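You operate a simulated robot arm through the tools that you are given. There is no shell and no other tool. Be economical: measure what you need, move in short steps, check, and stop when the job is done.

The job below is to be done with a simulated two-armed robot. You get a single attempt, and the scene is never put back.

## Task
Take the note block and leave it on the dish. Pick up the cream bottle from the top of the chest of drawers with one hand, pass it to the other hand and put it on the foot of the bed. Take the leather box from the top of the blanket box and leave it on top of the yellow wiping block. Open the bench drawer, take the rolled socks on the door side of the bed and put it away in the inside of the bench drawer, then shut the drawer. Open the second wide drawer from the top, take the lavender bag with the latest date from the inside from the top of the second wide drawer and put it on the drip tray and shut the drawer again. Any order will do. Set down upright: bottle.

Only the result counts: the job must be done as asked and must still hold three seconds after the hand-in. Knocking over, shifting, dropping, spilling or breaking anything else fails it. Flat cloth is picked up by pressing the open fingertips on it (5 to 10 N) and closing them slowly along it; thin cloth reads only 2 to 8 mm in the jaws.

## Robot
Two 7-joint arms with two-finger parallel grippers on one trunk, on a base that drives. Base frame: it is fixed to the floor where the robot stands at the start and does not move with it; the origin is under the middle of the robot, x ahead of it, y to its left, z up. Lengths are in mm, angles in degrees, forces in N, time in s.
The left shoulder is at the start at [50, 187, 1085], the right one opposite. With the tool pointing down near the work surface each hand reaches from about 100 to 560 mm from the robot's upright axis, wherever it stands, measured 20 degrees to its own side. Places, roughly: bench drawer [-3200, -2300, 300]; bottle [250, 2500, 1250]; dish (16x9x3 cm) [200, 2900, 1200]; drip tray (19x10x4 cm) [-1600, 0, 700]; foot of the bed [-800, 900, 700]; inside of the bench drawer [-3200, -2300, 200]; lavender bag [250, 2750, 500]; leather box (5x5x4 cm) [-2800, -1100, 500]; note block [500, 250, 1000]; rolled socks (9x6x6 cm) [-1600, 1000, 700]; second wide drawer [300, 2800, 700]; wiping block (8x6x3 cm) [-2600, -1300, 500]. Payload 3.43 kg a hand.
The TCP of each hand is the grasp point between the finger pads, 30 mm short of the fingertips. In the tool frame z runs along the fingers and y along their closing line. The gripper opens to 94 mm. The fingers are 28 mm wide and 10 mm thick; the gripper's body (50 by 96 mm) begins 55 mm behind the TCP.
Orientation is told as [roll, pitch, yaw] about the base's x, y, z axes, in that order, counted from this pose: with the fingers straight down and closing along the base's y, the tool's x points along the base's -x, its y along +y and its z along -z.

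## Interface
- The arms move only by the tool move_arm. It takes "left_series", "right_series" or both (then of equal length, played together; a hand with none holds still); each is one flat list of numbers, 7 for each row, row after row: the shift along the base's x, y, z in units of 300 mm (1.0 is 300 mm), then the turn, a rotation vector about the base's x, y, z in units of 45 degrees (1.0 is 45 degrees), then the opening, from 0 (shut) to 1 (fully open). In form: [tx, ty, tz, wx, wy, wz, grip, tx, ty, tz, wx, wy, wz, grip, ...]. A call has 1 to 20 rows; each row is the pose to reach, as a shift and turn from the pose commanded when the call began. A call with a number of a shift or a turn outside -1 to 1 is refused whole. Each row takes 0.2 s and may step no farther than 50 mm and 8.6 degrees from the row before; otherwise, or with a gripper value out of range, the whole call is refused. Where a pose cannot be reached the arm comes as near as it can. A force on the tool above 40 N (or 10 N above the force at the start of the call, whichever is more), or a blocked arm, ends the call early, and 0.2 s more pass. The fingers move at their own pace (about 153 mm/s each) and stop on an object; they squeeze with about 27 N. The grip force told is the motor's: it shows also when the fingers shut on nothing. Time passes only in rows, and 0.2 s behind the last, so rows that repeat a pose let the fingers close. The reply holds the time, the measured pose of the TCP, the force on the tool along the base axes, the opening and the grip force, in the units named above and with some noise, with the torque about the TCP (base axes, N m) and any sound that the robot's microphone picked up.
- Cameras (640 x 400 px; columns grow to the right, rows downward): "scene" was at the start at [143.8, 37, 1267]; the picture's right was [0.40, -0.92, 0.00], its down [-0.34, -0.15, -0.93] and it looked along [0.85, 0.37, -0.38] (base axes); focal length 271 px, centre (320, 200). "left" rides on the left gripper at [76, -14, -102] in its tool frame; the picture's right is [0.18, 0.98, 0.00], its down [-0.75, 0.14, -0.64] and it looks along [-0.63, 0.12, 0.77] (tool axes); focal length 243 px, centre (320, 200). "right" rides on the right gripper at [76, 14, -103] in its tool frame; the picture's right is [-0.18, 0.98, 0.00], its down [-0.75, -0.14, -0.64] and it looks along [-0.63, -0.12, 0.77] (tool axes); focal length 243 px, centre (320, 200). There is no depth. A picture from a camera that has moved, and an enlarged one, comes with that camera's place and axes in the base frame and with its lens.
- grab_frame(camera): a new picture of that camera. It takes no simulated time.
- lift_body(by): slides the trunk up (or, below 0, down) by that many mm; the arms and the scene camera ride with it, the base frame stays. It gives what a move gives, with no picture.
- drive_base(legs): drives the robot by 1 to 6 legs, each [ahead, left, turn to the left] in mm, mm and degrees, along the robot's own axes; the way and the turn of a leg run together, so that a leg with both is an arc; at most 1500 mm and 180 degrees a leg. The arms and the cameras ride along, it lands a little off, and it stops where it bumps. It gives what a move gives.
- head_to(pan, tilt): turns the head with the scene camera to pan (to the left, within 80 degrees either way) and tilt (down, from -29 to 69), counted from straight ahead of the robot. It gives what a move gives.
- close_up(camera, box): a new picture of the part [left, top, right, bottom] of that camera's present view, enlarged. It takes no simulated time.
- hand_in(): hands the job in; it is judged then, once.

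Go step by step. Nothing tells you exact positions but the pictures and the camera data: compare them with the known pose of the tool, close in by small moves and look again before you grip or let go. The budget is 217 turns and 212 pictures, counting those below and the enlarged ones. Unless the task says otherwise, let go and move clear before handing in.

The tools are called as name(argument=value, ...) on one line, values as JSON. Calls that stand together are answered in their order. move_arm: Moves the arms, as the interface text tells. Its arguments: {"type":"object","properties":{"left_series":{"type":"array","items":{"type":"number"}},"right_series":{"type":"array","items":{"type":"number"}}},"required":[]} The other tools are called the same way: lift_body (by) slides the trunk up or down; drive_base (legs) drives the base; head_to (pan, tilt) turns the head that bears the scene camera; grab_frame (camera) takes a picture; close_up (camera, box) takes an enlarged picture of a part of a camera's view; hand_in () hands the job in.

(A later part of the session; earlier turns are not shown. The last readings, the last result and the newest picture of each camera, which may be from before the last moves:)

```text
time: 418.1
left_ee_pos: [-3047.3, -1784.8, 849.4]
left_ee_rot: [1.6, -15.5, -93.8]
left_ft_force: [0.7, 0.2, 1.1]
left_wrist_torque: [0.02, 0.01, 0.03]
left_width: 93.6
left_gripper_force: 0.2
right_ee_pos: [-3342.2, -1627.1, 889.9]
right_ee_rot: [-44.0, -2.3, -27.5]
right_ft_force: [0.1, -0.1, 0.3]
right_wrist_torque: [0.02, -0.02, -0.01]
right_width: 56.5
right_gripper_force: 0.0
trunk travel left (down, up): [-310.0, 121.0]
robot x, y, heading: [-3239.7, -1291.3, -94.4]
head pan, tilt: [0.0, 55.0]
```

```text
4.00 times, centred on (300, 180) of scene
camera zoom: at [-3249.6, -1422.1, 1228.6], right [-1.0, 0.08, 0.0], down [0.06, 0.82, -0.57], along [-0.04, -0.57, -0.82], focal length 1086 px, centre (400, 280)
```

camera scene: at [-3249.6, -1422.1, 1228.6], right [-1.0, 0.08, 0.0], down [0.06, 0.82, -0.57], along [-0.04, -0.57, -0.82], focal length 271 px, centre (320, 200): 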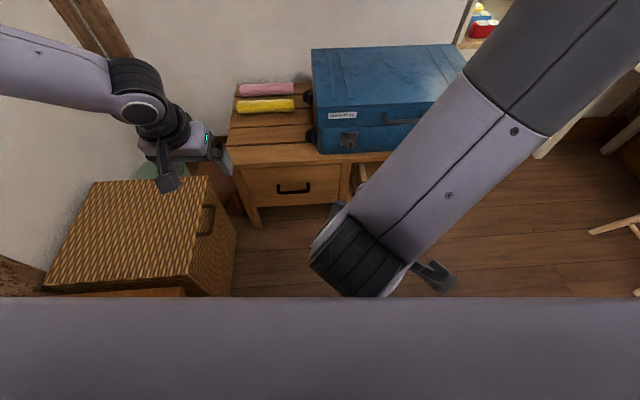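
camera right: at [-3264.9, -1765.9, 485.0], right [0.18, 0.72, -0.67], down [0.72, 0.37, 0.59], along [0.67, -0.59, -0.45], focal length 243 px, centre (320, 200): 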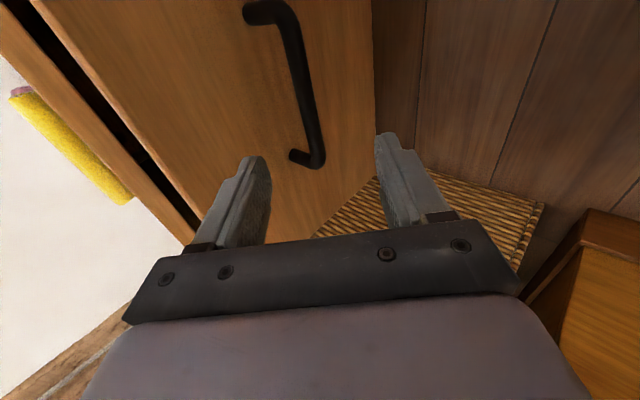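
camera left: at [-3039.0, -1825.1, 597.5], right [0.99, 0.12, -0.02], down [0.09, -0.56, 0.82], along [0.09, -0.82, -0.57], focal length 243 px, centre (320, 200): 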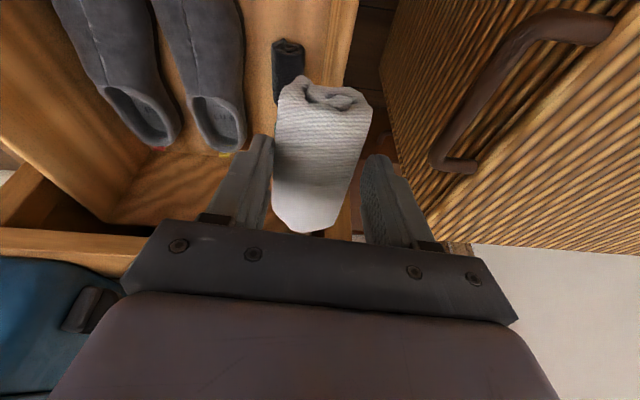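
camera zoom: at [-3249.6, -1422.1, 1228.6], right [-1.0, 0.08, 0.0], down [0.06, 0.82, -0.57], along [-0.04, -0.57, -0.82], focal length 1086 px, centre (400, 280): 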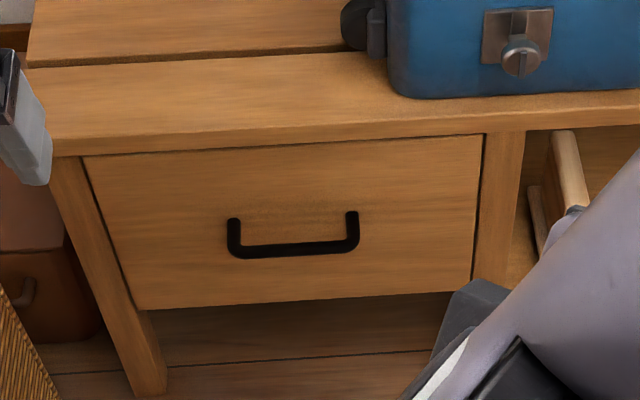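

The bench drawer is flush. Last job: the leather box. I turn to face the blanket box and line the left hand up with the red box.

drive_base(legs=[[0, 0, 94.3], [80, 20, 0]])

lift_body(by=-150)

head_to(pan=15, tilt=40)

grab_frame(camera="left")

grab_frame(camera="scene")

```text
time: 422.9
left_ee_pos: [-2735.3, -1077.7, 848.8]
left_ee_rot: [1.7, -15.5, -1.7]
left_ft_force: [0.8, 0.2, 0.5]
left_wrist_torque: [-0.05, 0.02, 0.01]
left_width: 93.9
left_gripper_force: 0.1
right_ee_pos: [-2884.7, -1376.7, 890.0]
right_ee_rot: [-43.9, -2.3, 64.4]
right_ft_force: [-0.1, 0.5, -0.4]
right_wrist_torque: [-0.01, 0.0, 0.01]
right_width: 56.4
right_gripper_force: 0.2
trunk travel left (down, up): [-310.0, 121.0]
robot x, y, heading: [-3219.6, -1287.6, -2.4]
head pan, tilt: [0.0, 55.0]
stopped in leg 2: the robot was blocked; the commanded pose is now the measured one
```

```text
time: 424.6
left_ee_pos: [-2735.3, -1077.3, 698.3]
left_ee_rot: [1.6, -15.5, -1.7]
left_ft_force: [-0.2, -0.1, 0.4]
left_wrist_torque: [-0.01, -0.01, 0.03]
left_width: 93.9
left_gripper_force: 0.0
right_ee_pos: [-2884.5, -1378.0, 740.1]
right_ee_rot: [-44.0, -2.2, 64.3]
right_ft_force: [0.5, 0.0, -0.6]
right_wrist_torque: [0.03, 0.03, -0.01]
right_width: 56.4
right_gripper_force: 0.1
trunk travel left (down, up): [-160.0, 271.0]
robot x, y, heading: [-3220.7, -1284.5, -2.5]
head pan, tilt: [0.0, 55.0]
```

```text
time: 425.4
left_ee_pos: [-2735.0, -1078.0, 699.9]
left_ee_rot: [1.7, -15.4, -1.8]
left_ft_force: [0.6, -0.5, -0.4]
left_wrist_torque: [-0.03, -0.03, -0.03]
left_width: 93.9
left_gripper_force: 0.1
right_ee_pos: [-2883.8, -1378.2, 740.3]
right_ee_rot: [-44.0, -2.2, 64.3]
right_ft_force: [-0.6, 1.0, 0.1]
right_wrist_torque: [-0.01, 0.0, 0.02]
right_width: 56.4
right_gripper_force: 0.1
trunk travel left (down, up): [-160.0, 271.0]
robot x, y, heading: [-3220.6, -1287.6, -2.4]
head pan, tilt: [15.0, 40.0]
```

```text
22 pictures are left
camera left: at [-2836.3, -1091.0, 777.7], right [-0.15, 0.99, -0.02], down [0.56, 0.11, 0.82], along [0.82, 0.11, -0.57], focal length 243 px, centre (320, 200)
```

left: 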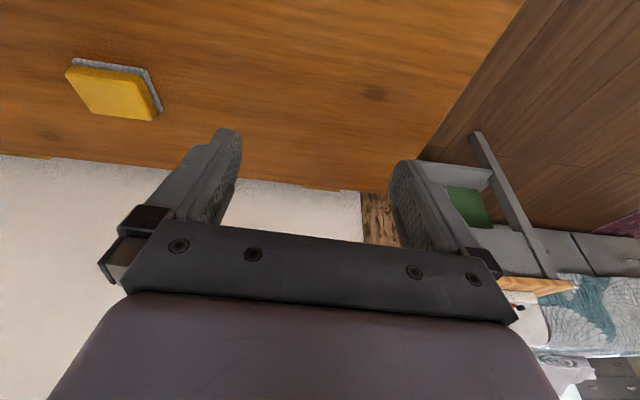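

```text
21 pictures are left
camera scene: at [-3080.3, -1271.0, 1099.2], right [0.22, -0.98, 0.0], down [-0.63, -0.14, -0.77], along [0.75, 0.16, -0.64], focal length 271 px, centre (320, 200)
```

scene: 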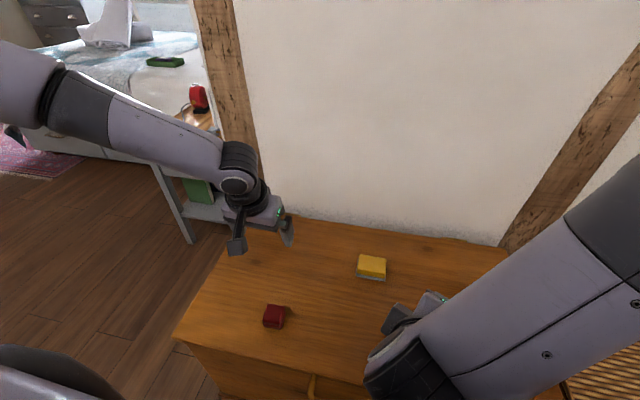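

Red box at (−2811, −1109), yellow block at (−2633, −1318). The block is far from where I can stand, so I'll pick and place with the same 42° forward tilt so the box stays upright.

move_arm(left_series=[-0.12, -0.03, -0.09, 0, -0.15, 0.03, 1, -0.24, -0.05, -0.18, 0, -0.3, 0.05, 1, -0.36, -0.08, -0.26, 0, -0.45, 0.05, 1, -0.45, -0.1, -0.33, 0, -0.59, 0.05, 1])

grab_frame(camera="left")

```text
time: 426.4
left_ee_pos: [-2855.3, -1061.2, 668.7]
left_ee_rot: [1.8, -42.1, 0.3]
left_ft_force: [-0.4, 0.4, -0.2]
left_wrist_torque: [0.02, 0.01, -0.02]
left_width: 93.8
left_gripper_force: 0.0
left hand out of reach, approached as far as the arm can: row 2, 3, 4
right_ee_pos: [-2884.1, -1376.7, 738.9]
right_ee_rot: [-44.0, -2.3, 64.3]
right_ft_force: [-0.4, -0.4, -0.3]
right_wrist_torque: [-0.02, -0.01, 0.01]
right_width: 56.7
right_gripper_force: 0.1
trunk travel left (down, up): [-160.0, 271.0]
robot x, y, heading: [-3220.1, -1285.8, -2.6]
head pan, tilt: [15.0, 40.0]
```

```text
20 pictures are left
camera left: at [-2978.7, -1078.3, 693.7], right [-0.16, 0.98, -0.1], down [0.13, 0.12, 0.98], along [0.98, 0.15, -0.14], focal length 243 px, centre (320, 200)
```

left: 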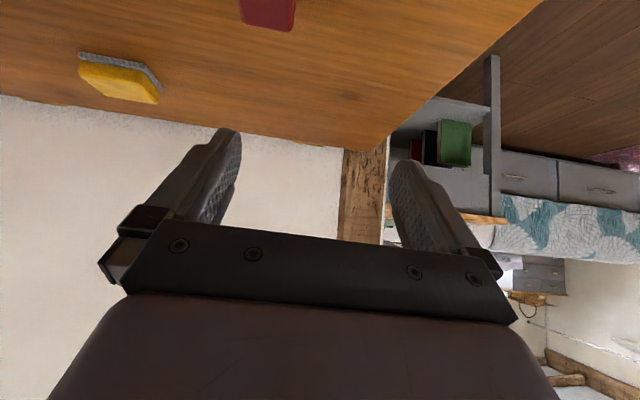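

Red box confirmed at (−2800, −1109). I shift over it and use the trunk to go down.

move_arm(left_series=[0.06, -0.06, 0, 0, 0, 0, 1, 0.12, -0.12, 0, 0, 0, 0, 1, 0.13, -0.16, 0, 0, 0, 0, 1])

lift_body(by=-80)

grab_frame(camera="left")

```text
time: 427.2
left_ee_pos: [-2812.0, -1086.9, 682.8]
left_ee_rot: [2.0, -41.9, 0.3]
left_ft_force: [-0.2, 0.4, 0.6]
left_wrist_torque: [-0.02, 0.01, 0.0]
left_width: 94.0
left_gripper_force: 0.0
left hand out of reach, approached as far as the arm can: row 1, 2, 3
right_ee_pos: [-2884.2, -1377.9, 739.9]
right_ee_rot: [-44.0, -2.3, 64.4]
right_ft_force: [0.3, -0.3, -0.7]
right_wrist_torque: [-0.01, 0.04, -0.02]
right_width: 56.4
right_gripper_force: 0.1
trunk travel left (down, up): [-160.0, 271.0]
robot x, y, heading: [-3220.8, -1286.4, -2.5]
head pan, tilt: [15.0, 40.0]
```

```text
time: 428.4
left_ee_pos: [-2812.7, -1086.2, 602.2]
left_ee_rot: [2.1, -42.0, 0.3]
left_ft_force: [0.6, -0.7, -0.9]
left_wrist_torque: [-0.02, 0.01, 0.02]
left_width: 94.2
left_gripper_force: 0.1
right_ee_pos: [-2885.2, -1378.2, 660.1]
right_ee_rot: [-44.0, -2.3, 64.3]
right_ft_force: [-1.0, -0.2, -0.1]
right_wrist_torque: [0.03, 0.02, 0.0]
right_width: 56.5
right_gripper_force: 0.1
trunk travel left (down, up): [-80.0, 351.0]
robot x, y, heading: [-3222.1, -1287.7, -2.6]
head pan, tilt: [15.0, 40.0]
```

```text
19 pictures are left
camera left: at [-2937.1, -1104.2, 627.8], right [-0.16, 0.98, -0.1], down [0.13, 0.12, 0.98], along [0.98, 0.15, -0.14], focal length 243 px, centre (320, 200)
```

left: 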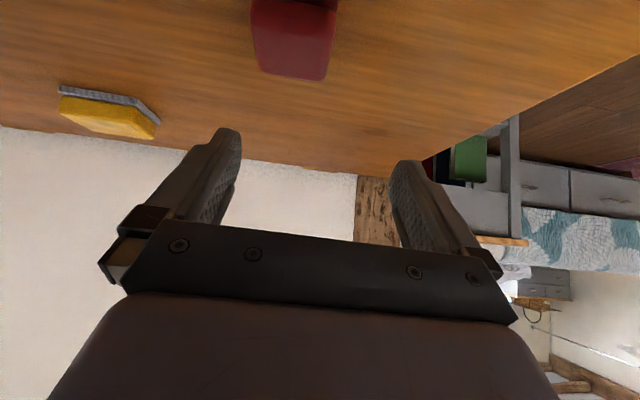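

Box centre (−2797, −1109). I strafe the base 23 mm right, nudge forward, and lower.

drive_base(legs=[[0, -23, 0]])

move_arm(left_series=[0.03, 0, 0, 0, 0, 0, 1])

lift_body(by=-72)

grab_frame(camera="left")

```text
time: 429.2
left_ee_pos: [-2813.9, -1106.8, 602.7]
left_ee_rot: [1.9, -41.9, 0.3]
left_ft_force: [-0.1, 0.0, -0.7]
left_wrist_torque: [0.02, 0.02, -0.01]
left_width: 94.0
left_gripper_force: 0.0
right_ee_pos: [-2886.1, -1400.4, 659.4]
right_ee_rot: [-44.0, -2.3, 64.5]
right_ft_force: [0.1, -0.1, -0.2]
right_wrist_torque: [0.03, -0.02, 0.01]
right_width: 56.5
right_gripper_force: 0.1
trunk travel left (down, up): [-80.0, 351.0]
robot x, y, heading: [-3221.7, -1309.7, -2.4]
head pan, tilt: [15.0, 40.0]
```

```text
time: 429.6
left_ee_pos: [-2804.4, -1108.9, 603.2]
left_ee_rot: [2.0, -42.0, 0.2]
left_ft_force: [0.2, -0.7, -0.6]
left_wrist_torque: [0.0, 0.0, 0.0]
left_width: 93.9
left_gripper_force: 0.0
right_ee_pos: [-2885.0, -1400.2, 659.6]
right_ee_rot: [-43.9, -2.2, 64.4]
right_ft_force: [0.1, -0.5, -1.1]
right_wrist_torque: [0.0, 0.0, -0.03]
right_width: 56.3
right_gripper_force: 0.0
trunk travel left (down, up): [-80.0, 351.0]
robot x, y, heading: [-3220.2, -1313.6, -2.8]
head pan, tilt: [15.0, 40.0]
```

```text
time: 430.7
left_ee_pos: [-2803.6, -1108.5, 532.8]
left_ee_rot: [2.0, -42.2, 0.2]
left_ft_force: [-4.9, 0.9, 14.8]
left_wrist_torque: [-0.67, 0.03, -0.32]
left_width: 92.8
left_gripper_force: 0.3
right_ee_pos: [-2885.9, -1398.8, 588.7]
right_ee_rot: [-44.1, -2.3, 64.4]
right_ft_force: [0.5, -0.5, 0.2]
right_wrist_torque: [-0.01, -0.02, 0.0]
right_width: 56.4
right_gripper_force: 0.0
trunk travel left (down, up): [-8.0, 423.0]
robot x, y, heading: [-3223.6, -1307.7, -2.4]
head pan, tilt: [15.0, 40.0]
```

```text
18 pictures are left
camera left: at [-2928.9, -1126.0, 557.5], right [-0.16, 0.98, -0.1], down [0.12, 0.12, 0.98], along [0.98, 0.15, -0.14], focal length 243 px, centre (320, 200)
```

left: 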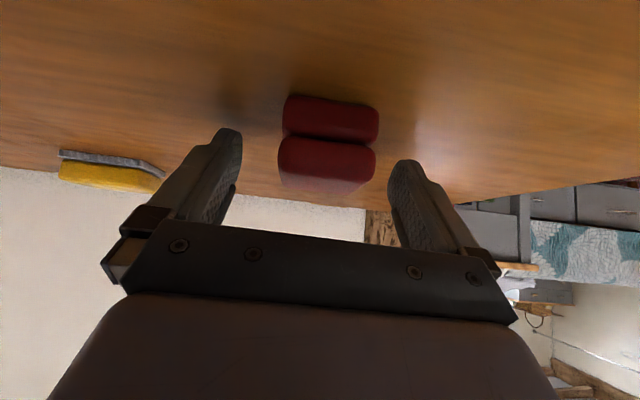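

The box (with its lid seam) lies between the fingers; tips are on the table. Raise 4 mm, shift 5 mm, close.

lift_body(by=5)

move_arm(left_series=[0, 0.015, 0, 0, 0, 0, 0.9, 0, 0.015, 0, 0, 0, 0, 0.7, 0, 0.015, 0, 0, 0, 0, 0.5, 0, 0.015, 0, 0, 0, 0, 0.2, 0, 0.015, 0, 0, 0, 0, 0.2])

lift_body(by=100)

grab_frame(camera="left")

```text
time: 431.2
left_ee_pos: [-2803.1, -1108.3, 535.3]
left_ee_rot: [2.0, -41.9, 0.4]
left_ft_force: [-0.5, -0.4, 0.2]
left_wrist_torque: [-0.02, -0.05, 0.02]
left_width: 94.0
left_gripper_force: 0.1
right_ee_pos: [-2884.1, -1399.6, 591.8]
right_ee_rot: [-44.0, -2.3, 64.4]
right_ft_force: [-0.2, -0.4, -1.0]
right_wrist_torque: [0.01, -0.03, 0.0]
right_width: 56.3
right_gripper_force: 0.0
trunk travel left (down, up): [-13.0, 418.0]
robot x, y, heading: [-3224.3, -1309.8, -2.5]
head pan, tilt: [15.0, 40.0]
```

```text
time: 432.4
left_ee_pos: [-2803.1, -1102.3, 534.7]
left_ee_rot: [2.0, -42.0, 0.3]
left_ft_force: [-0.2, 0.4, 0.2]
left_wrist_torque: [-0.04, 0.01, 0.0]
left_width: 45.2
left_gripper_force: 26.8
right_ee_pos: [-2884.6, -1399.6, 593.4]
right_ee_rot: [-44.0, -2.3, 64.4]
right_ft_force: [-0.2, -1.1, 0.0]
right_wrist_torque: [-0.03, -0.02, -0.03]
right_width: 56.3
right_gripper_force: 0.0
trunk travel left (down, up): [-13.0, 418.0]
robot x, y, heading: [-3223.2, -1308.1, -2.6]
head pan, tilt: [15.0, 40.0]
```

```text
time: 433.7
left_ee_pos: [-2803.2, -1102.0, 636.2]
left_ee_rot: [2.0, -41.8, 0.4]
left_ft_force: [-0.1, 0.2, 0.0]
left_wrist_torque: [-0.02, -0.01, -0.01]
left_width: 45.0
left_gripper_force: 27.1
right_ee_pos: [-2885.9, -1400.3, 692.3]
right_ee_rot: [-43.9, -2.2, 64.4]
right_ft_force: [-0.4, 0.2, 0.6]
right_wrist_torque: [0.0, 0.04, 0.02]
right_width: 56.3
right_gripper_force: 0.1
trunk travel left (down, up): [-113.0, 318.0]
robot x, y, heading: [-3225.0, -1314.0, -2.2]
head pan, tilt: [15.0, 40.0]
```

```text
17 pictures are left
camera left: at [-2928.6, -1121.0, 661.1], right [-0.16, 0.98, -0.1], down [0.13, 0.12, 0.98], along [0.98, 0.15, -0.15], focal length 243 px, centre (320, 200)
```

left: 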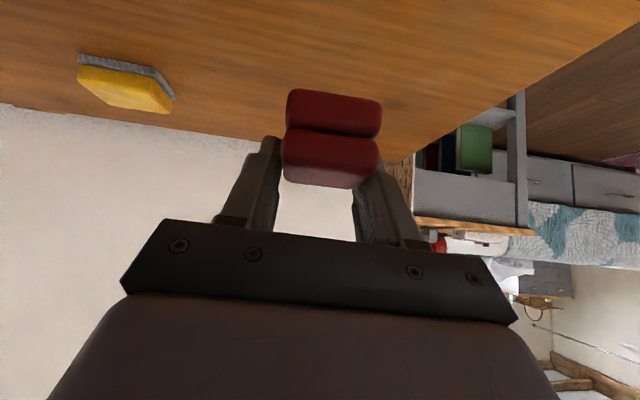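

Box held (45 mm). The yellow block's top centre is about (−2648, −1306, 530). I strafe the base 200 mm right and extend the arm toward it.

drive_base(legs=[[0, -200, 2]])

move_arm(left_series=[0.1, 0, 0.05, 0, 0, 0, 0.2, 0.2, 0, 0.1, 0, 0, 0, 0.2, 0.3, 0, 0.14, 0, 0, 0, 0.2, 0.4, 0, 0.15, 0, 0, 0, 0.2, 0.48, 0, 0.15, 0, 0, 0, 0.2])

grab_frame(camera="left")

```text
time: 435.3
left_ee_pos: [-2818.2, -1287.6, 635.4]
left_ee_rot: [2.0, -41.9, 2.3]
left_ft_force: [0.4, 0.5, -1.0]
left_wrist_torque: [0.02, -0.01, 0.03]
left_width: 45.5
left_gripper_force: 27.0
right_ee_pos: [-2887.6, -1586.3, 692.0]
right_ee_rot: [-43.9, -2.3, 66.4]
right_ft_force: [-0.2, 0.4, 0.3]
right_wrist_torque: [-0.03, -0.01, -0.04]
right_width: 56.4
right_gripper_force: 0.0
trunk travel left (down, up): [-113.0, 318.0]
robot x, y, heading: [-3227.1, -1508.8, -0.4]
head pan, tilt: [15.0, 40.0]
```

```text
time: 436.5
left_ee_pos: [-2670.3, -1287.4, 681.0]
left_ee_rot: [1.9, -41.8, 2.4]
left_ft_force: [-0.7, 0.0, 0.2]
left_wrist_torque: [-0.02, 0.03, 0.01]
left_width: 45.2
left_gripper_force: 27.6
right_ee_pos: [-2886.0, -1586.8, 692.4]
right_ee_rot: [-43.9, -2.3, 66.4]
right_ft_force: [-0.8, -0.5, 0.8]
right_wrist_torque: [0.03, 0.0, 0.0]
right_width: 56.6
right_gripper_force: 0.0
trunk travel left (down, up): [-113.0, 318.0]
robot x, y, heading: [-3225.8, -1510.6, -0.2]
head pan, tilt: [15.0, 40.0]
```

```text
16 pictures are left
camera left: at [-2794.0, -1309.3, 706.0], right [-0.2, 0.97, -0.1], down [0.12, 0.12, 0.98], along [0.97, 0.18, -0.15], focal length 243 px, centre (320, 200)
```

left: 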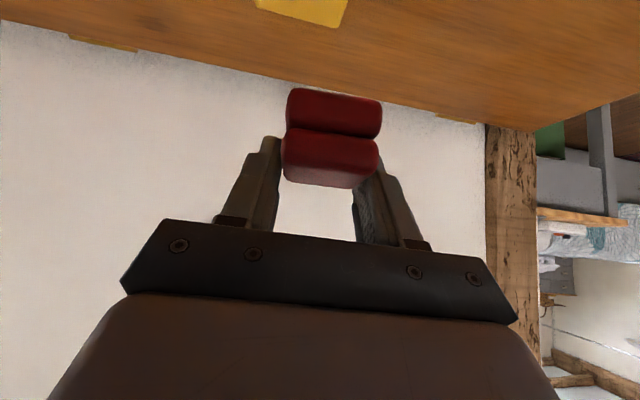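

Reach is fine. The block's centre is (−2648, −1307); I trim +16/−21 mm and lower the trunk.

move_arm(left_series=[0.03, -0.035, 0, 0, 0, 0, 0.2, 0.053, -0.07, 0, 0, 0, 0, 0.2])

lift_body(by=-85)

grab_frame(camera="left")

grab_frame(camera="scene")

```text
time: 437.1
left_ee_pos: [-2666.3, -1294.1, 690.6]
left_ee_rot: [2.0, -41.9, 2.3]
left_ft_force: [-0.6, 0.0, 0.2]
left_wrist_torque: [0.0, -0.02, 0.02]
left_width: 45.3
left_gripper_force: 26.9
left hand out of reach, approached as far as the arm can: row 1, 2
right_ee_pos: [-2887.2, -1587.4, 693.1]
right_ee_rot: [-43.9, -2.3, 66.4]
right_ft_force: [-0.1, -0.6, 0.6]
right_wrist_torque: [-0.01, 0.03, -0.01]
right_width: 56.4
right_gripper_force: 0.0
trunk travel left (down, up): [-113.0, 318.0]
robot x, y, heading: [-3229.1, -1502.7, -0.4]
head pan, tilt: [15.0, 40.0]
```

```text
time: 438.3
left_ee_pos: [-2665.6, -1293.8, 607.3]
left_ee_rot: [1.8, -41.9, 2.4]
left_ft_force: [-0.3, 0.3, -0.5]
left_wrist_torque: [0.03, 0.01, 0.01]
left_width: 45.2
left_gripper_force: 27.0
right_ee_pos: [-2886.9, -1587.5, 607.8]
right_ee_rot: [-44.0, -2.2, 66.4]
right_ft_force: [0.3, -0.1, -0.3]
right_wrist_torque: [0.02, 0.01, -0.01]
right_width: 56.5
right_gripper_force: 0.2
trunk travel left (down, up): [-28.0, 403.0]
robot x, y, heading: [-3228.9, -1503.5, -0.4]
head pan, tilt: [15.0, 40.0]
```

```text
15 pictures are left
camera left: at [-2790.1, -1316.7, 631.8], right [-0.2, 0.97, -0.1], down [0.12, 0.12, 0.98], along [0.97, 0.18, -0.15], focal length 243 px, centre (320, 200)
```

left: 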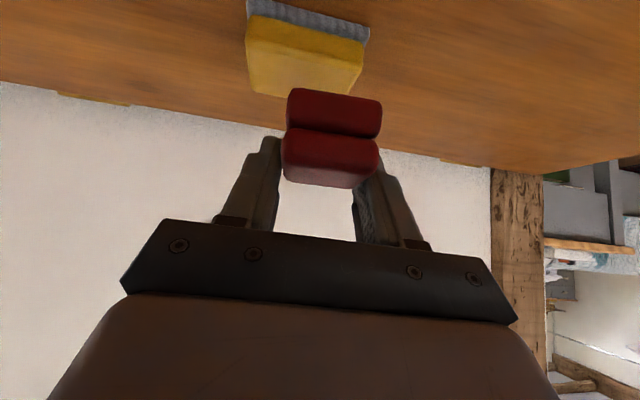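

```text
14 pictures are left
camera scene: at [-3087.1, -1487.1, 967.3], right [0.25, -0.97, 0.0], down [-0.62, -0.16, -0.77], along [0.74, 0.19, -0.64], focal length 271 px, centre (320, 200)
```

scene: 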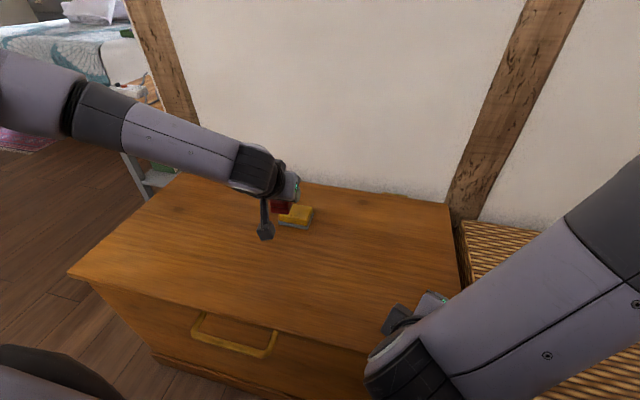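

Box is near but ~12 mm short in x and 14 mm off in y; I correct with the base.

drive_base(legs=[[14, -14, 0]])

lift_body(by=-26)

close_up(camera="left", box=[200, 20, 440, 220])

close_up(camera="scene", box=[220, 110, 360, 230])

```text
time: 439.2
left_ee_pos: [-2661.7, -1299.5, 608.4]
left_ee_rot: [1.9, -41.9, 2.6]
left_ft_force: [-0.1, 0.6, -0.9]
left_wrist_torque: [0.03, 0.03, 0.0]
left_width: 45.1
left_gripper_force: 27.0
right_ee_pos: [-2881.8, -1593.6, 608.1]
right_ee_rot: [-43.9, -2.2, 66.7]
right_ft_force: [0.4, -0.2, 0.4]
right_wrist_torque: [0.03, 0.02, 0.01]
right_width: 56.3
right_gripper_force: 0.0
trunk travel left (down, up): [-28.0, 403.0]
robot x, y, heading: [-3222.1, -1518.0, -0.0]
head pan, tilt: [15.0, 40.0]
stopped in leg 1: the robot was blocked; the commanded pose is now the measured one
```

```text
time: 439.9
left_ee_pos: [-2661.3, -1300.0, 581.3]
left_ee_rot: [1.9, -41.9, 2.6]
left_ft_force: [-0.5, 1.4, 0.6]
left_wrist_torque: [0.03, 0.01, -0.03]
left_width: 45.1
left_gripper_force: 27.2
right_ee_pos: [-2880.2, -1593.6, 580.3]
right_ee_rot: [-43.8, -2.3, 66.7]
right_ft_force: [0.1, 0.8, -0.6]
right_wrist_torque: [0.0, 0.0, 0.0]
right_width: 56.2
right_gripper_force: 0.0
trunk travel left (down, up): [-2.0, 429.0]
robot x, y, heading: [-3220.7, -1521.9, 0.1]
head pan, tilt: [15.0, 40.0]
```

```text
2.00 times, centred on (320, 120) of left
camera zoom: at [-2785.1, -1322.9, 605.7], right [-0.2, 0.97, -0.1], down [0.12, 0.13, 0.98], along [0.97, 0.19, -0.15], focal length 485 px, centre (320, 360)
```

zoom: 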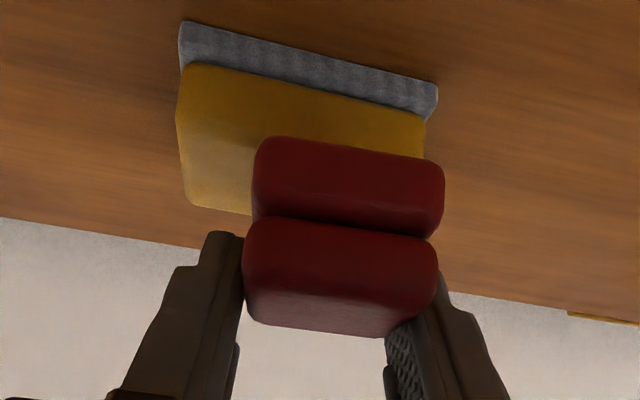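

```text
3.33 times, centred on (290, 170) of scene
camera zoom: at [-3081.1, -1494.8, 941.2], right [0.26, -0.97, 0.0], down [-0.62, -0.16, -0.77], along [0.74, 0.2, -0.64], focal length 905 px, centre (420, 300)
```

zoom: 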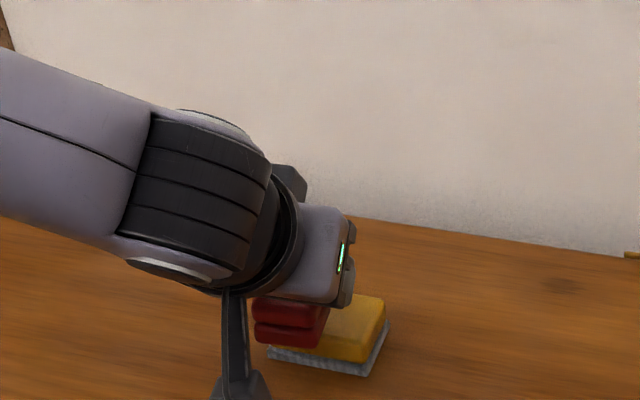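

Red box is over the block, about 10 mm short of centre. I add a few degrees of tilt to gain reach while coming down.

drive_base(legs=[[0, -10, 0]])

move_arm(left_series=[0.015, 0, -0.01, 0, -0.05, 0, 0.2, 0.03, 0, -0.025, 0, -0.1, 0, 0.2])

close_up(camera="left", box=[200, 20, 440, 220])

```text
time: 440.7
left_ee_pos: [-2662.0, -1309.7, 580.5]
left_ee_rot: [1.8, -41.8, 2.6]
left_ft_force: [-0.5, 0.9, -1.0]
left_wrist_torque: [0.05, 0.0, 0.02]
left_width: 45.2
left_gripper_force: 27.5
right_ee_pos: [-2880.5, -1603.0, 580.7]
right_ee_rot: [-43.8, -2.1, 66.7]
right_ft_force: [0.0, -0.2, -0.6]
right_wrist_torque: [-0.01, 0.0, -0.01]
right_width: 56.2
right_gripper_force: 0.0
trunk travel left (down, up): [-2.0, 429.0]
robot x, y, heading: [-3221.9, -1530.6, -0.2]
head pan, tilt: [15.0, 40.0]
```

```text
time: 441.3
left_ee_pos: [-2656.9, -1303.4, 578.1]
left_ee_rot: [1.6, -46.3, 2.8]
left_ft_force: [-0.8, -0.2, -0.5]
left_wrist_torque: [0.0, 0.01, 0.01]
left_width: 45.2
left_gripper_force: 26.6
left hand out of reach, approached as far as the arm can: row 1, 2
right_ee_pos: [-2881.1, -1603.2, 581.5]
right_ee_rot: [-43.9, -2.3, 66.7]
right_ft_force: [0.1, 0.6, -0.3]
right_wrist_torque: [-0.03, -0.01, 0.04]
right_width: 56.2
right_gripper_force: 0.0
trunk travel left (down, up): [-2.0, 429.0]
robot x, y, heading: [-3222.5, -1525.9, -0.2]
head pan, tilt: [15.0, 40.0]
```

```text
2.00 times, centred on (320, 120) of left
camera zoom: at [-2781.8, -1327.2, 594.0], right [-0.19, 0.97, -0.12], down [0.05, 0.13, 0.99], along [0.98, 0.19, -0.07], focal length 485 px, centre (320, 360)
```

zoom: 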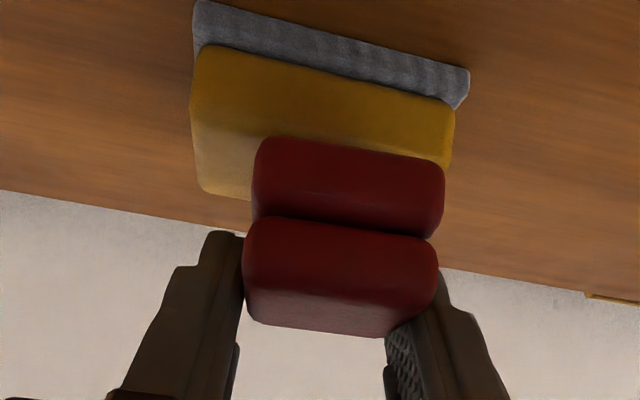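

Now lower the last ~12 mm.

move_arm(left_series=[0.01, -0.005, -0.015, 0, -0.01, 0, 0.2, 0.02, -0.01, -0.03, 0, -0.02, 0, 0.2, 0.02, -0.01, -0.045, 0, -0.02, 0, 0.2])

close_up(camera="scene", box=[220, 110, 360, 230])

```text
time: 442.1
left_ee_pos: [-2656.5, -1298.5, 571.8]
left_ee_rot: [1.5, -47.3, 2.9]
left_ft_force: [-0.4, -0.7, -0.7]
left_wrist_torque: [-0.01, 0.0, -0.01]
left_width: 45.1
left_gripper_force: 26.6
left hand out of reach, approached as far as the arm can: row 1, 2, 3
right_ee_pos: [-2879.8, -1603.2, 581.4]
right_ee_rot: [-43.9, -2.3, 66.6]
right_ft_force: [-0.5, 0.0, -0.3]
right_wrist_torque: [0.0, -0.01, -0.03]
right_width: 56.3
right_gripper_force: 0.1
trunk travel left (down, up): [-2.0, 429.0]
robot x, y, heading: [-3225.1, -1524.6, 0.2]
head pan, tilt: [15.0, 40.0]
```

```text
3.33 times, centred on (290, 170) of scene
camera zoom: at [-3081.0, -1505.0, 941.3], right [0.26, -0.97, 0.0], down [-0.62, -0.16, -0.77], along [0.74, 0.2, -0.64], focal length 905 px, centre (420, 300)
```

zoom: 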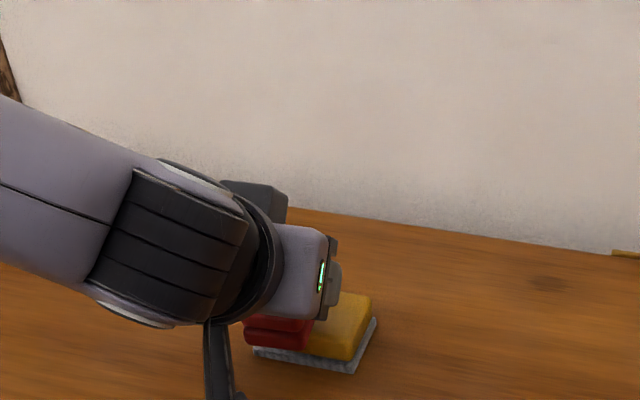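

drive_base(legs=[[0, -14, 0]])

move_arm(left_series=[0.01, -0.005, -0.02, 0, 0, 0, 0.2, 0.015, -0.01, -0.04, 0, 0, 0, 0.2])

close_up(camera="left", box=[200, 20, 440, 220])

```text
time: 442.8
left_ee_pos: [-2657.8, -1311.9, 572.9]
left_ee_rot: [1.5, -47.3, 2.8]
left_ft_force: [0.9, 0.2, -0.1]
left_wrist_torque: [0.0, 0.01, -0.01]
left_width: 45.4
left_gripper_force: 27.1
right_ee_pos: [-2880.7, -1617.2, 581.6]
right_ee_rot: [-43.9, -2.3, 66.6]
right_ft_force: [0.2, 0.1, 0.4]
right_wrist_torque: [-0.01, -0.02, 0.02]
right_width: 56.4
right_gripper_force: 0.0
trunk travel left (down, up): [-2.0, 429.0]
robot x, y, heading: [-3224.9, -1541.2, -0.1]
head pan, tilt: [15.0, 40.0]
```

```text
time: 443.4
left_ee_pos: [-2659.0, -1308.1, 566.6]
left_ee_rot: [1.5, -47.2, 3.0]
left_ft_force: [-0.1, -0.2, -1.1]
left_wrist_torque: [0.01, 0.0, 0.01]
left_width: 45.4
left_gripper_force: 27.3
left hand out of reach, approached as far as the arm can: row 1, 2
right_ee_pos: [-2880.9, -1617.3, 581.6]
right_ee_rot: [-43.9, -2.3, 66.6]
right_ft_force: [0.1, 0.2, 0.3]
right_wrist_torque: [0.04, 0.01, 0.01]
right_width: 56.3
right_gripper_force: 0.1
trunk travel left (down, up): [-2.0, 429.0]
robot x, y, heading: [-3225.2, -1540.8, -0.3]
head pan, tilt: [15.0, 40.0]
```

```text
2.00 times, centred on (320, 120) of left
camera zoom: at [-2784.3, -1331.4, 580.6], right [-0.19, 0.97, -0.12], down [0.03, 0.13, 0.99], along [0.98, 0.19, -0.05], focal length 485 px, centre (320, 360)
```

zoom: 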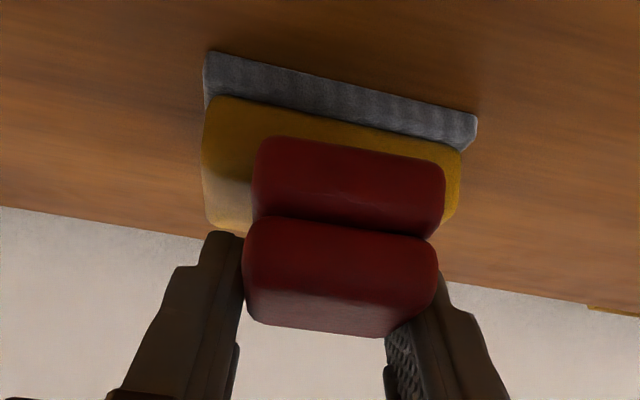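

Well aligned in y. A few mm more until contact.

move_arm(left_series=[0.015, -0.005, -0.015, 0, 0, 0, 0.2, 0.03, -0.01, -0.03, 0, 0, 0, 0.2])

move_arm(left_series=[0.015, -0.005, -0.01, 0, 0, 0, 0.2, 0.03, -0.01, -0.02, 0, 0, 0, 0.2])

```text
time: 444.0
left_ee_pos: [-2654.4, -1305.0, 567.1]
left_ee_rot: [1.2, -47.6, 2.9]
left_ft_force: [-1.6, -2.2, 6.8]
left_wrist_torque: [-0.23, 0.06, 0.0]
left_width: 45.1
left_gripper_force: 27.3
left hand out of reach, approached as far as the arm can: row 1, 2
right_ee_pos: [-2881.2, -1616.6, 580.6]
right_ee_rot: [-43.8, -2.3, 66.7]
right_ft_force: [0.5, -0.3, -0.2]
right_wrist_torque: [0.06, 0.06, 0.02]
right_width: 56.5
right_gripper_force: 0.1
trunk travel left (down, up): [-2.0, 429.0]
robot x, y, heading: [-3219.3, -1543.2, -0.0]
head pan, tilt: [15.0, 40.0]
```

```text
time: 444.6
left_ee_pos: [-2649.2, -1301.5, 566.2]
left_ee_rot: [1.5, -47.3, 2.9]
left_ft_force: [-0.9, 0.0, 4.3]
left_wrist_torque: [-0.12, 0.05, -0.05]
left_width: 45.3
left_gripper_force: 27.2
left hand out of reach, approached as far as the arm can: row 1, 2
right_ee_pos: [-2880.7, -1616.5, 580.4]
right_ee_rot: [-43.8, -2.1, 66.7]
right_ft_force: [-0.7, -0.7, -0.3]
right_wrist_torque: [0.0, -0.01, 0.01]
right_width: 56.4
right_gripper_force: 0.0
trunk travel left (down, up): [-2.0, 429.0]
robot x, y, heading: [-3221.2, -1539.5, 0.0]
head pan, tilt: [15.0, 40.0]
```

Contact. Open gently and check.

move_arm(left_series=[0, 0, 0, 0, 0, 0, 0.55, 0, 0, 0, 0, 0, 0, 0.7, 0, 0, 0, 0, 0, 0, 0.85])

close_up(camera="left", box=[200, 20, 440, 220])

```text
time: 445.4
left_ee_pos: [-2649.7, -1301.0, 565.4]
left_ee_rot: [1.3, -47.2, 2.9]
left_ft_force: [-0.5, -0.1, 0.7]
left_wrist_torque: [0.01, 0.01, 0.01]
left_width: 79.9
left_gripper_force: 0.1
right_ee_pos: [-2880.4, -1617.9, 581.4]
right_ee_rot: [-43.9, -2.3, 66.7]
right_ft_force: [0.9, -0.4, 0.6]
right_wrist_torque: [0.02, 0.0, 0.02]
right_width: 56.4
right_gripper_force: 0.0
trunk travel left (down, up): [-2.0, 429.0]
robot x, y, heading: [-3223.2, -1541.4, -0.3]
head pan, tilt: [15.0, 40.0]
```

```text
2.00 times, centred on (320, 120) of left
camera zoom: at [-2775.0, -1324.1, 580.3], right [-0.19, 0.97, -0.12], down [0.03, 0.13, 0.99], along [0.98, 0.19, -0.05], focal length 485 px, centre (320, 360)
```

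zoom: 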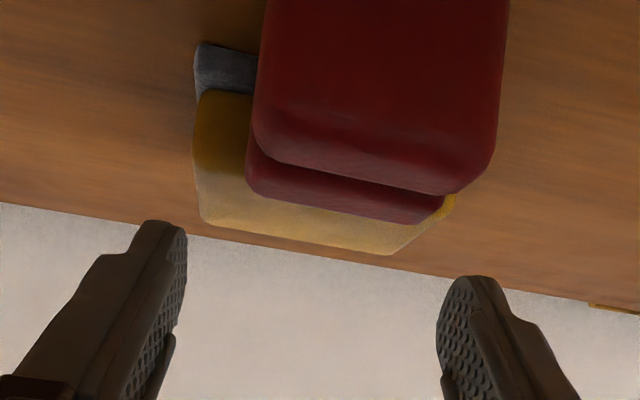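

The box seems to have tipped toward me. Look with the scene camera.

close_up(camera="scene", box=[210, 120, 350, 240])

close_up(camera="left", box=[160, 0, 480, 240])

```text
3.33 times, centred on (280, 180) of scene
camera zoom: at [-3081.1, -1518.7, 941.3], right [0.26, -0.97, 0.0], down [-0.62, -0.16, -0.77], along [0.74, 0.2, -0.64], focal length 905 px, centre (453, 267)
```

zoom: 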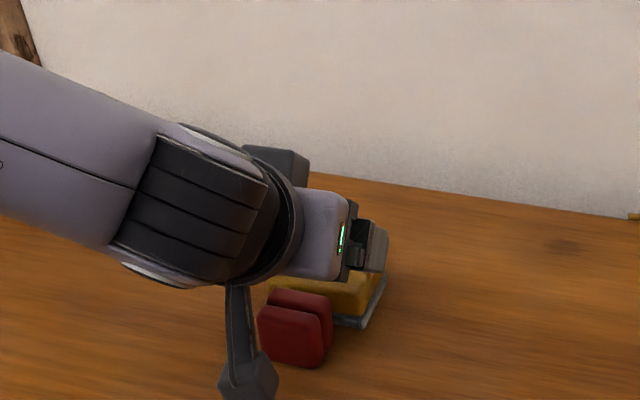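

```text
1.67 times, centred on (320, 120) of left
camera zoom: at [-2775.0, -1324.1, 580.3], right [-0.19, 0.97, -0.12], down [0.03, 0.13, 0.99], along [0.98, 0.19, -0.05], focal length 404 px, centre (320, 333)
```

zoom: 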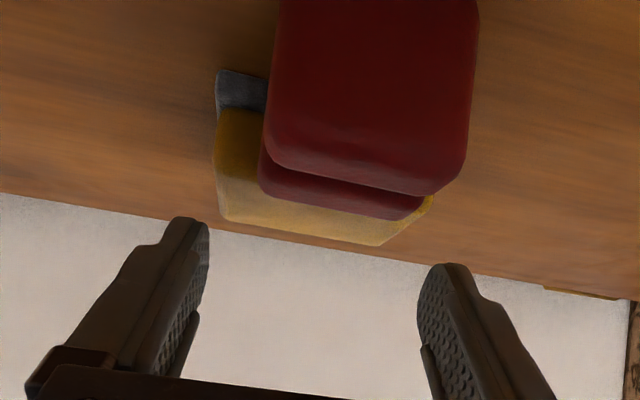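

The box tipped off the front edge and stands just in front of the block at about (−2690, −1305). I move the open fingers back and down around it.

move_arm(left_series=[-0.05, -0.005, 0, 0, 0, 0, 0.9, -0.12, -0.012, 0, 0, 0, 0, 0.9, -0.165, -0.012, 0, 0, 0, 0, 0.9, -0.165, -0.012, -0.04, 0, 0, 0, 0.9, -0.165, -0.012, -0.075, 0, 0, 0, 0.9, -0.165, -0.012, -0.1, 0, 0, 0, 0.9])

close_up(camera="left", box=[160, 0, 480, 240])

```text
time: 446.8
left_ee_pos: [-2699.3, -1302.1, 538.2]
left_ee_rot: [1.6, -47.4, 3.0]
left_ft_force: [0.3, 0.7, -0.1]
left_wrist_torque: [-0.02, -0.02, -0.01]
left_width: 84.4
left_gripper_force: 0.1
left hand out of reach, approached as far as the arm can: row 6
right_ee_pos: [-2881.3, -1617.4, 581.0]
right_ee_rot: [-43.9, -2.2, 66.7]
right_ft_force: [-0.5, -0.2, -0.3]
right_wrist_torque: [0.02, -0.03, 0.01]
right_width: 56.4
right_gripper_force: 0.0
trunk travel left (down, up): [-2.0, 429.0]
robot x, y, heading: [-3223.5, -1538.7, 0.1]
head pan, tilt: [15.0, 40.0]
```

```text
1.67 times, centred on (320, 120) of left
camera zoom: at [-2824.9, -1325.9, 551.7], right [-0.19, 0.97, -0.12], down [0.03, 0.13, 0.99], along [0.98, 0.19, -0.05], focal length 404 px, centre (320, 333)
```

zoom: 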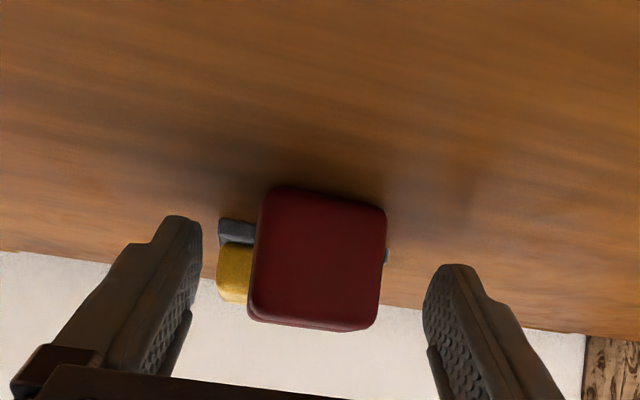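

The box's centre is about (−2667, −1301). I grip it with the fingertips only (TCP ≈ (−2686, −1302, 546)) so it can be set further onto the block.

move_arm(left_series=[0, 0, 0.025, 0, 0, 0, 0.9, 0.042, 0.002, 0.027, 0, 0, 0, 0.9, 0.042, 0.002, 0.027, 0, 0, 0, 0.6, 0.042, 0.002, 0.027, 0, 0, 0, 0.3, 0.042, 0.002, 0.027, 0, 0, 0, 0.2, 0.042, 0.002, 0.027, 0, 0, 0, 0.2])

lift_body(by=60)

close_up(camera="left", box=[160, 0, 480, 240])

```text
time: 448.2
left_ee_pos: [-2687.4, -1302.6, 546.3]
left_ee_rot: [1.4, -47.3, 2.9]
left_ft_force: [0.2, -0.6, -0.2]
left_wrist_torque: [-0.05, 0.0, 0.03]
left_width: 45.8
left_gripper_force: 27.7
right_ee_pos: [-2881.0, -1617.3, 580.9]
right_ee_rot: [-43.9, -2.1, 66.8]
right_ft_force: [0.4, -0.1, 0.1]
right_wrist_torque: [0.0, 0.01, -0.01]
right_width: 56.5
right_gripper_force: 0.0
trunk travel left (down, up): [-2.0, 429.0]
robot x, y, heading: [-3223.7, -1538.8, -0.1]
head pan, tilt: [15.0, 40.0]
```

```text
time: 449.2
left_ee_pos: [-2687.0, -1302.3, 605.4]
left_ee_rot: [1.5, -47.3, 2.9]
left_ft_force: [0.4, 0.2, 0.1]
left_wrist_torque: [0.01, 0.0, 0.0]
left_width: 45.9
left_gripper_force: 26.9
right_ee_pos: [-2880.5, -1616.3, 641.3]
right_ee_rot: [-43.9, -2.3, 66.7]
right_ft_force: [-0.1, -0.2, 0.4]
right_wrist_torque: [-0.01, 0.04, 0.0]
right_width: 56.2
right_gripper_force: 0.2
trunk travel left (down, up): [-62.0, 369.0]
robot x, y, heading: [-3220.8, -1540.3, -0.1]
head pan, tilt: [15.0, 40.0]
```

```text
1.67 times, centred on (320, 120) of left
camera zoom: at [-2813.0, -1325.7, 619.5], right [-0.19, 0.97, -0.12], down [0.03, 0.13, 0.99], along [0.98, 0.19, -0.05], focal length 404 px, centre (320, 333)
```

zoom: 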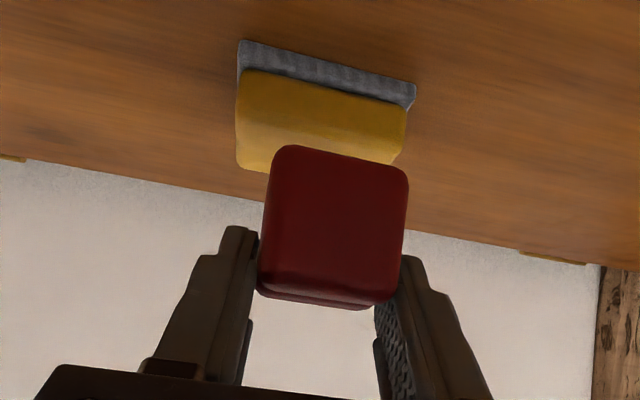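

Block front edge is at x≈−2654, centre (−2625, −1304); the box centre sits ~27 mm ahead of the TCP. I extend +32 mm, trim y, and lower.

move_arm(left_series=[0.05, -0.008, 0, 0, 0, 0, 0.2, 0.11, -0.017, 0, 0, 0, 0, 0.2])

lift_body(by=-22)

close_up(camera="left", box=[160, 0, 480, 240])

```text
time: 449.8
left_ee_pos: [-2661.5, -1299.1, 617.6]
left_ee_rot: [1.5, -47.4, 2.8]
left_ft_force: [0.1, 0.5, 0.4]
left_wrist_torque: [-0.01, -0.02, 0.03]
left_width: 45.6
left_gripper_force: 27.2
left hand out of reach, approached as far as the arm can: row 1, 2
right_ee_pos: [-2881.1, -1618.0, 642.4]
right_ee_rot: [-43.9, -2.2, 66.6]
right_ft_force: [0.3, -1.3, 0.4]
right_wrist_torque: [-0.02, -0.03, -0.03]
right_width: 56.2
right_gripper_force: 0.1
trunk travel left (down, up): [-62.0, 369.0]
robot x, y, heading: [-3225.3, -1541.9, -0.3]
head pan, tilt: [15.0, 40.0]
```

```text
time: 450.5
left_ee_pos: [-2661.2, -1300.0, 593.9]
left_ee_rot: [1.5, -47.3, 2.9]
left_ft_force: [0.6, 0.0, -0.8]
left_wrist_torque: [-0.01, 0.02, 0.03]
left_width: 45.5
left_gripper_force: 26.3
right_ee_pos: [-2881.2, -1618.3, 618.0]
right_ee_rot: [-43.9, -2.2, 66.8]
right_ft_force: [0.0, -0.2, 0.2]
right_wrist_torque: [0.0, 0.02, 0.0]
right_width: 56.4
right_gripper_force: 0.0
trunk travel left (down, up): [-40.0, 391.0]
robot x, y, heading: [-3222.1, -1542.8, -0.2]
head pan, tilt: [15.0, 40.0]
```

```text
1.67 times, centred on (320, 120) of left
camera zoom: at [-2787.4, -1322.0, 607.3], right [-0.19, 0.97, -0.12], down [0.03, 0.13, 0.99], along [0.98, 0.19, -0.05], focal length 404 px, centre (320, 333)
```

zoom: 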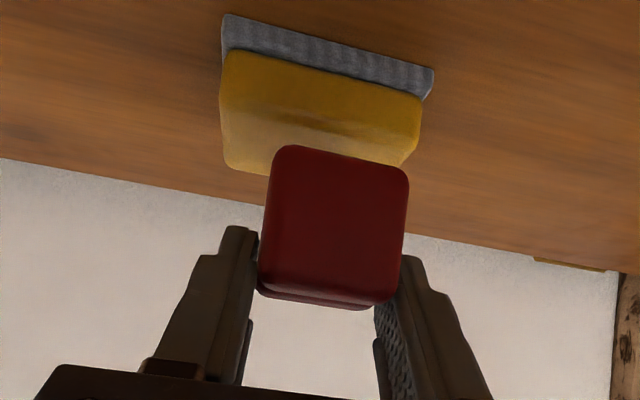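

I need ~20 mm more in +x for a safe overlap; a further 9° tilt gives it (the box will settle flat).

move_arm(left_series=[0.02, -0.008, 0, 0, -0.07, 0, 0.2, 0.05, -0.014, 0, 0, -0.14, 0, 0.2, 0.08, -0.02, 0, 0, -0.22, 0, 0.2, 0.09, -0.02, 0, 0, -0.26, 0, 0.2])

drive_base(legs=[[0, -6, 0]])

close_up(camera="left", box=[160, 0, 480, 240])

```text
time: 451.5
left_ee_pos: [-2645.9, -1288.6, 610.7]
left_ee_rot: [0.3, -58.9, 3.8]
left_ft_force: [0.4, -0.6, -0.1]
left_wrist_torque: [-0.02, 0.0, 0.0]
left_width: 45.2
left_gripper_force: 26.6
left hand out of reach, approached as far as the arm can: row 1, 2, 3, 4
right_ee_pos: [-2880.0, -1615.9, 618.6]
right_ee_rot: [-43.9, -2.1, 66.7]
right_ft_force: [-0.2, -1.0, -1.0]
right_wrist_torque: [-0.02, 0.0, -0.01]
right_width: 56.3
right_gripper_force: 0.1
trunk travel left (down, up): [-40.0, 391.0]
robot x, y, heading: [-3221.8, -1542.6, -0.0]
head pan, tilt: [15.0, 40.0]
```

```text
time: 452.2
left_ee_pos: [-2645.8, -1294.9, 611.8]
left_ee_rot: [0.3, -58.9, 3.8]
left_ft_force: [0.0, -0.1, 0.1]
left_wrist_torque: [-0.04, 0.0, 0.0]
left_width: 45.2
left_gripper_force: 26.8
right_ee_pos: [-2879.8, -1622.7, 619.6]
right_ee_rot: [-43.9, -2.2, 66.7]
right_ft_force: [0.5, -0.1, 0.9]
right_wrist_torque: [0.04, 0.0, 0.01]
right_width: 56.6
right_gripper_force: 0.0
trunk travel left (down, up): [-40.0, 391.0]
robot x, y, heading: [-3221.8, -1548.2, -0.0]
head pan, tilt: [15.0, 40.0]
```

```text
1.67 times, centred on (320, 120) of left
camera zoom: at [-2770.6, -1317.5, 599.4], right [-0.16, 0.97, -0.15], down [-0.17, 0.13, 0.98], along [0.97, 0.19, 0.15], focal length 404 px, centre (320, 333)
```

zoom: 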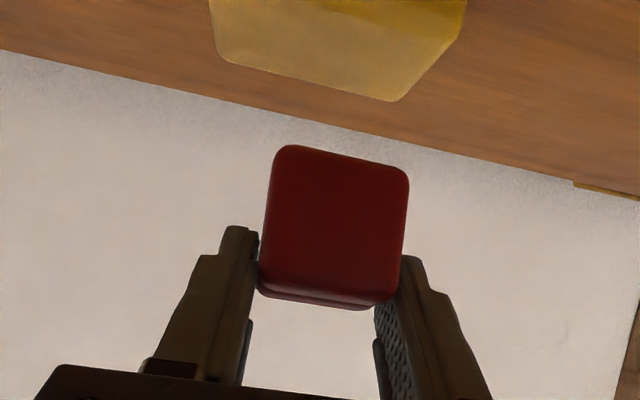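

With this tilt the box centre is at about (−2624, −1292), well over the block. Strafe 8 mm and lower.

drive_base(legs=[[0, -8, 0]])

lift_body(by=-24)

lift_body(by=-4)

lift_body(by=-4)

```text
time: 453.0
left_ee_pos: [-2644.7, -1302.7, 611.4]
left_ee_rot: [0.3, -59.0, 3.7]
left_ft_force: [0.3, -0.9, -0.8]
left_wrist_torque: [0.04, -0.04, -0.01]
left_width: 45.5
left_gripper_force: 26.4
right_ee_pos: [-2880.7, -1631.2, 618.8]
right_ee_rot: [-43.9, -2.2, 66.7]
right_ft_force: [0.0, 0.2, -0.4]
right_wrist_torque: [-0.01, -0.03, 0.02]
right_width: 56.4
right_gripper_force: 0.0
trunk travel left (down, up): [-40.0, 391.0]
robot x, y, heading: [-3223.5, -1554.8, 0.2]
head pan, tilt: [15.0, 40.0]
```

```text
time: 453.7
left_ee_pos: [-2645.0, -1303.0, 587.7]
left_ee_rot: [0.4, -59.0, 3.9]
left_ft_force: [-0.9, 0.2, -0.4]
left_wrist_torque: [0.05, -0.01, -0.02]
left_width: 45.5
left_gripper_force: 26.7
right_ee_pos: [-2881.6, -1630.1, 595.9]
right_ee_rot: [-43.9, -2.2, 66.7]
right_ft_force: [0.6, 0.4, 0.4]
right_wrist_torque: [-0.02, 0.01, 0.0]
right_width: 56.2
right_gripper_force: 0.0
trunk travel left (down, up): [-16.0, 415.0]
robot x, y, heading: [-3222.5, -1552.5, -0.2]
head pan, tilt: [15.0, 40.0]
```

```text
time: 454.2
left_ee_pos: [-2645.3, -1303.8, 583.8]
left_ee_rot: [0.2, -59.0, 3.8]
left_ft_force: [0.7, -0.2, -0.3]
left_wrist_torque: [0.03, 0.05, 0.01]
left_width: 45.5
left_gripper_force: 26.9
right_ee_pos: [-2881.3, -1631.5, 591.5]
right_ee_rot: [-43.9, -2.2, 66.7]
right_ft_force: [1.4, -0.3, -1.1]
right_wrist_torque: [-0.04, -0.02, -0.02]
right_width: 56.3
right_gripper_force: 0.0
trunk travel left (down, up): [-12.0, 419.0]
robot x, y, heading: [-3217.4, -1555.6, 0.2]
head pan, tilt: [15.0, 40.0]
```

```text
time: 454.7
left_ee_pos: [-2644.2, -1303.7, 579.7]
left_ee_rot: [0.3, -58.9, 3.7]
left_ft_force: [0.0, 0.0, -0.5]
left_wrist_torque: [0.0, 0.02, -0.03]
left_width: 45.3
left_gripper_force: 27.2
right_ee_pos: [-2880.3, -1632.4, 587.5]
right_ee_rot: [-43.9, -2.2, 66.7]
right_ft_force: [-0.1, 0.7, -0.2]
right_wrist_torque: [0.01, 0.02, -0.02]
right_width: 56.3
right_gripper_force: 0.1
trunk travel left (down, up): [-8.0, 423.0]
robot x, y, heading: [-3221.3, -1554.9, -0.1]
head pan, tilt: [15.0, 40.0]
```

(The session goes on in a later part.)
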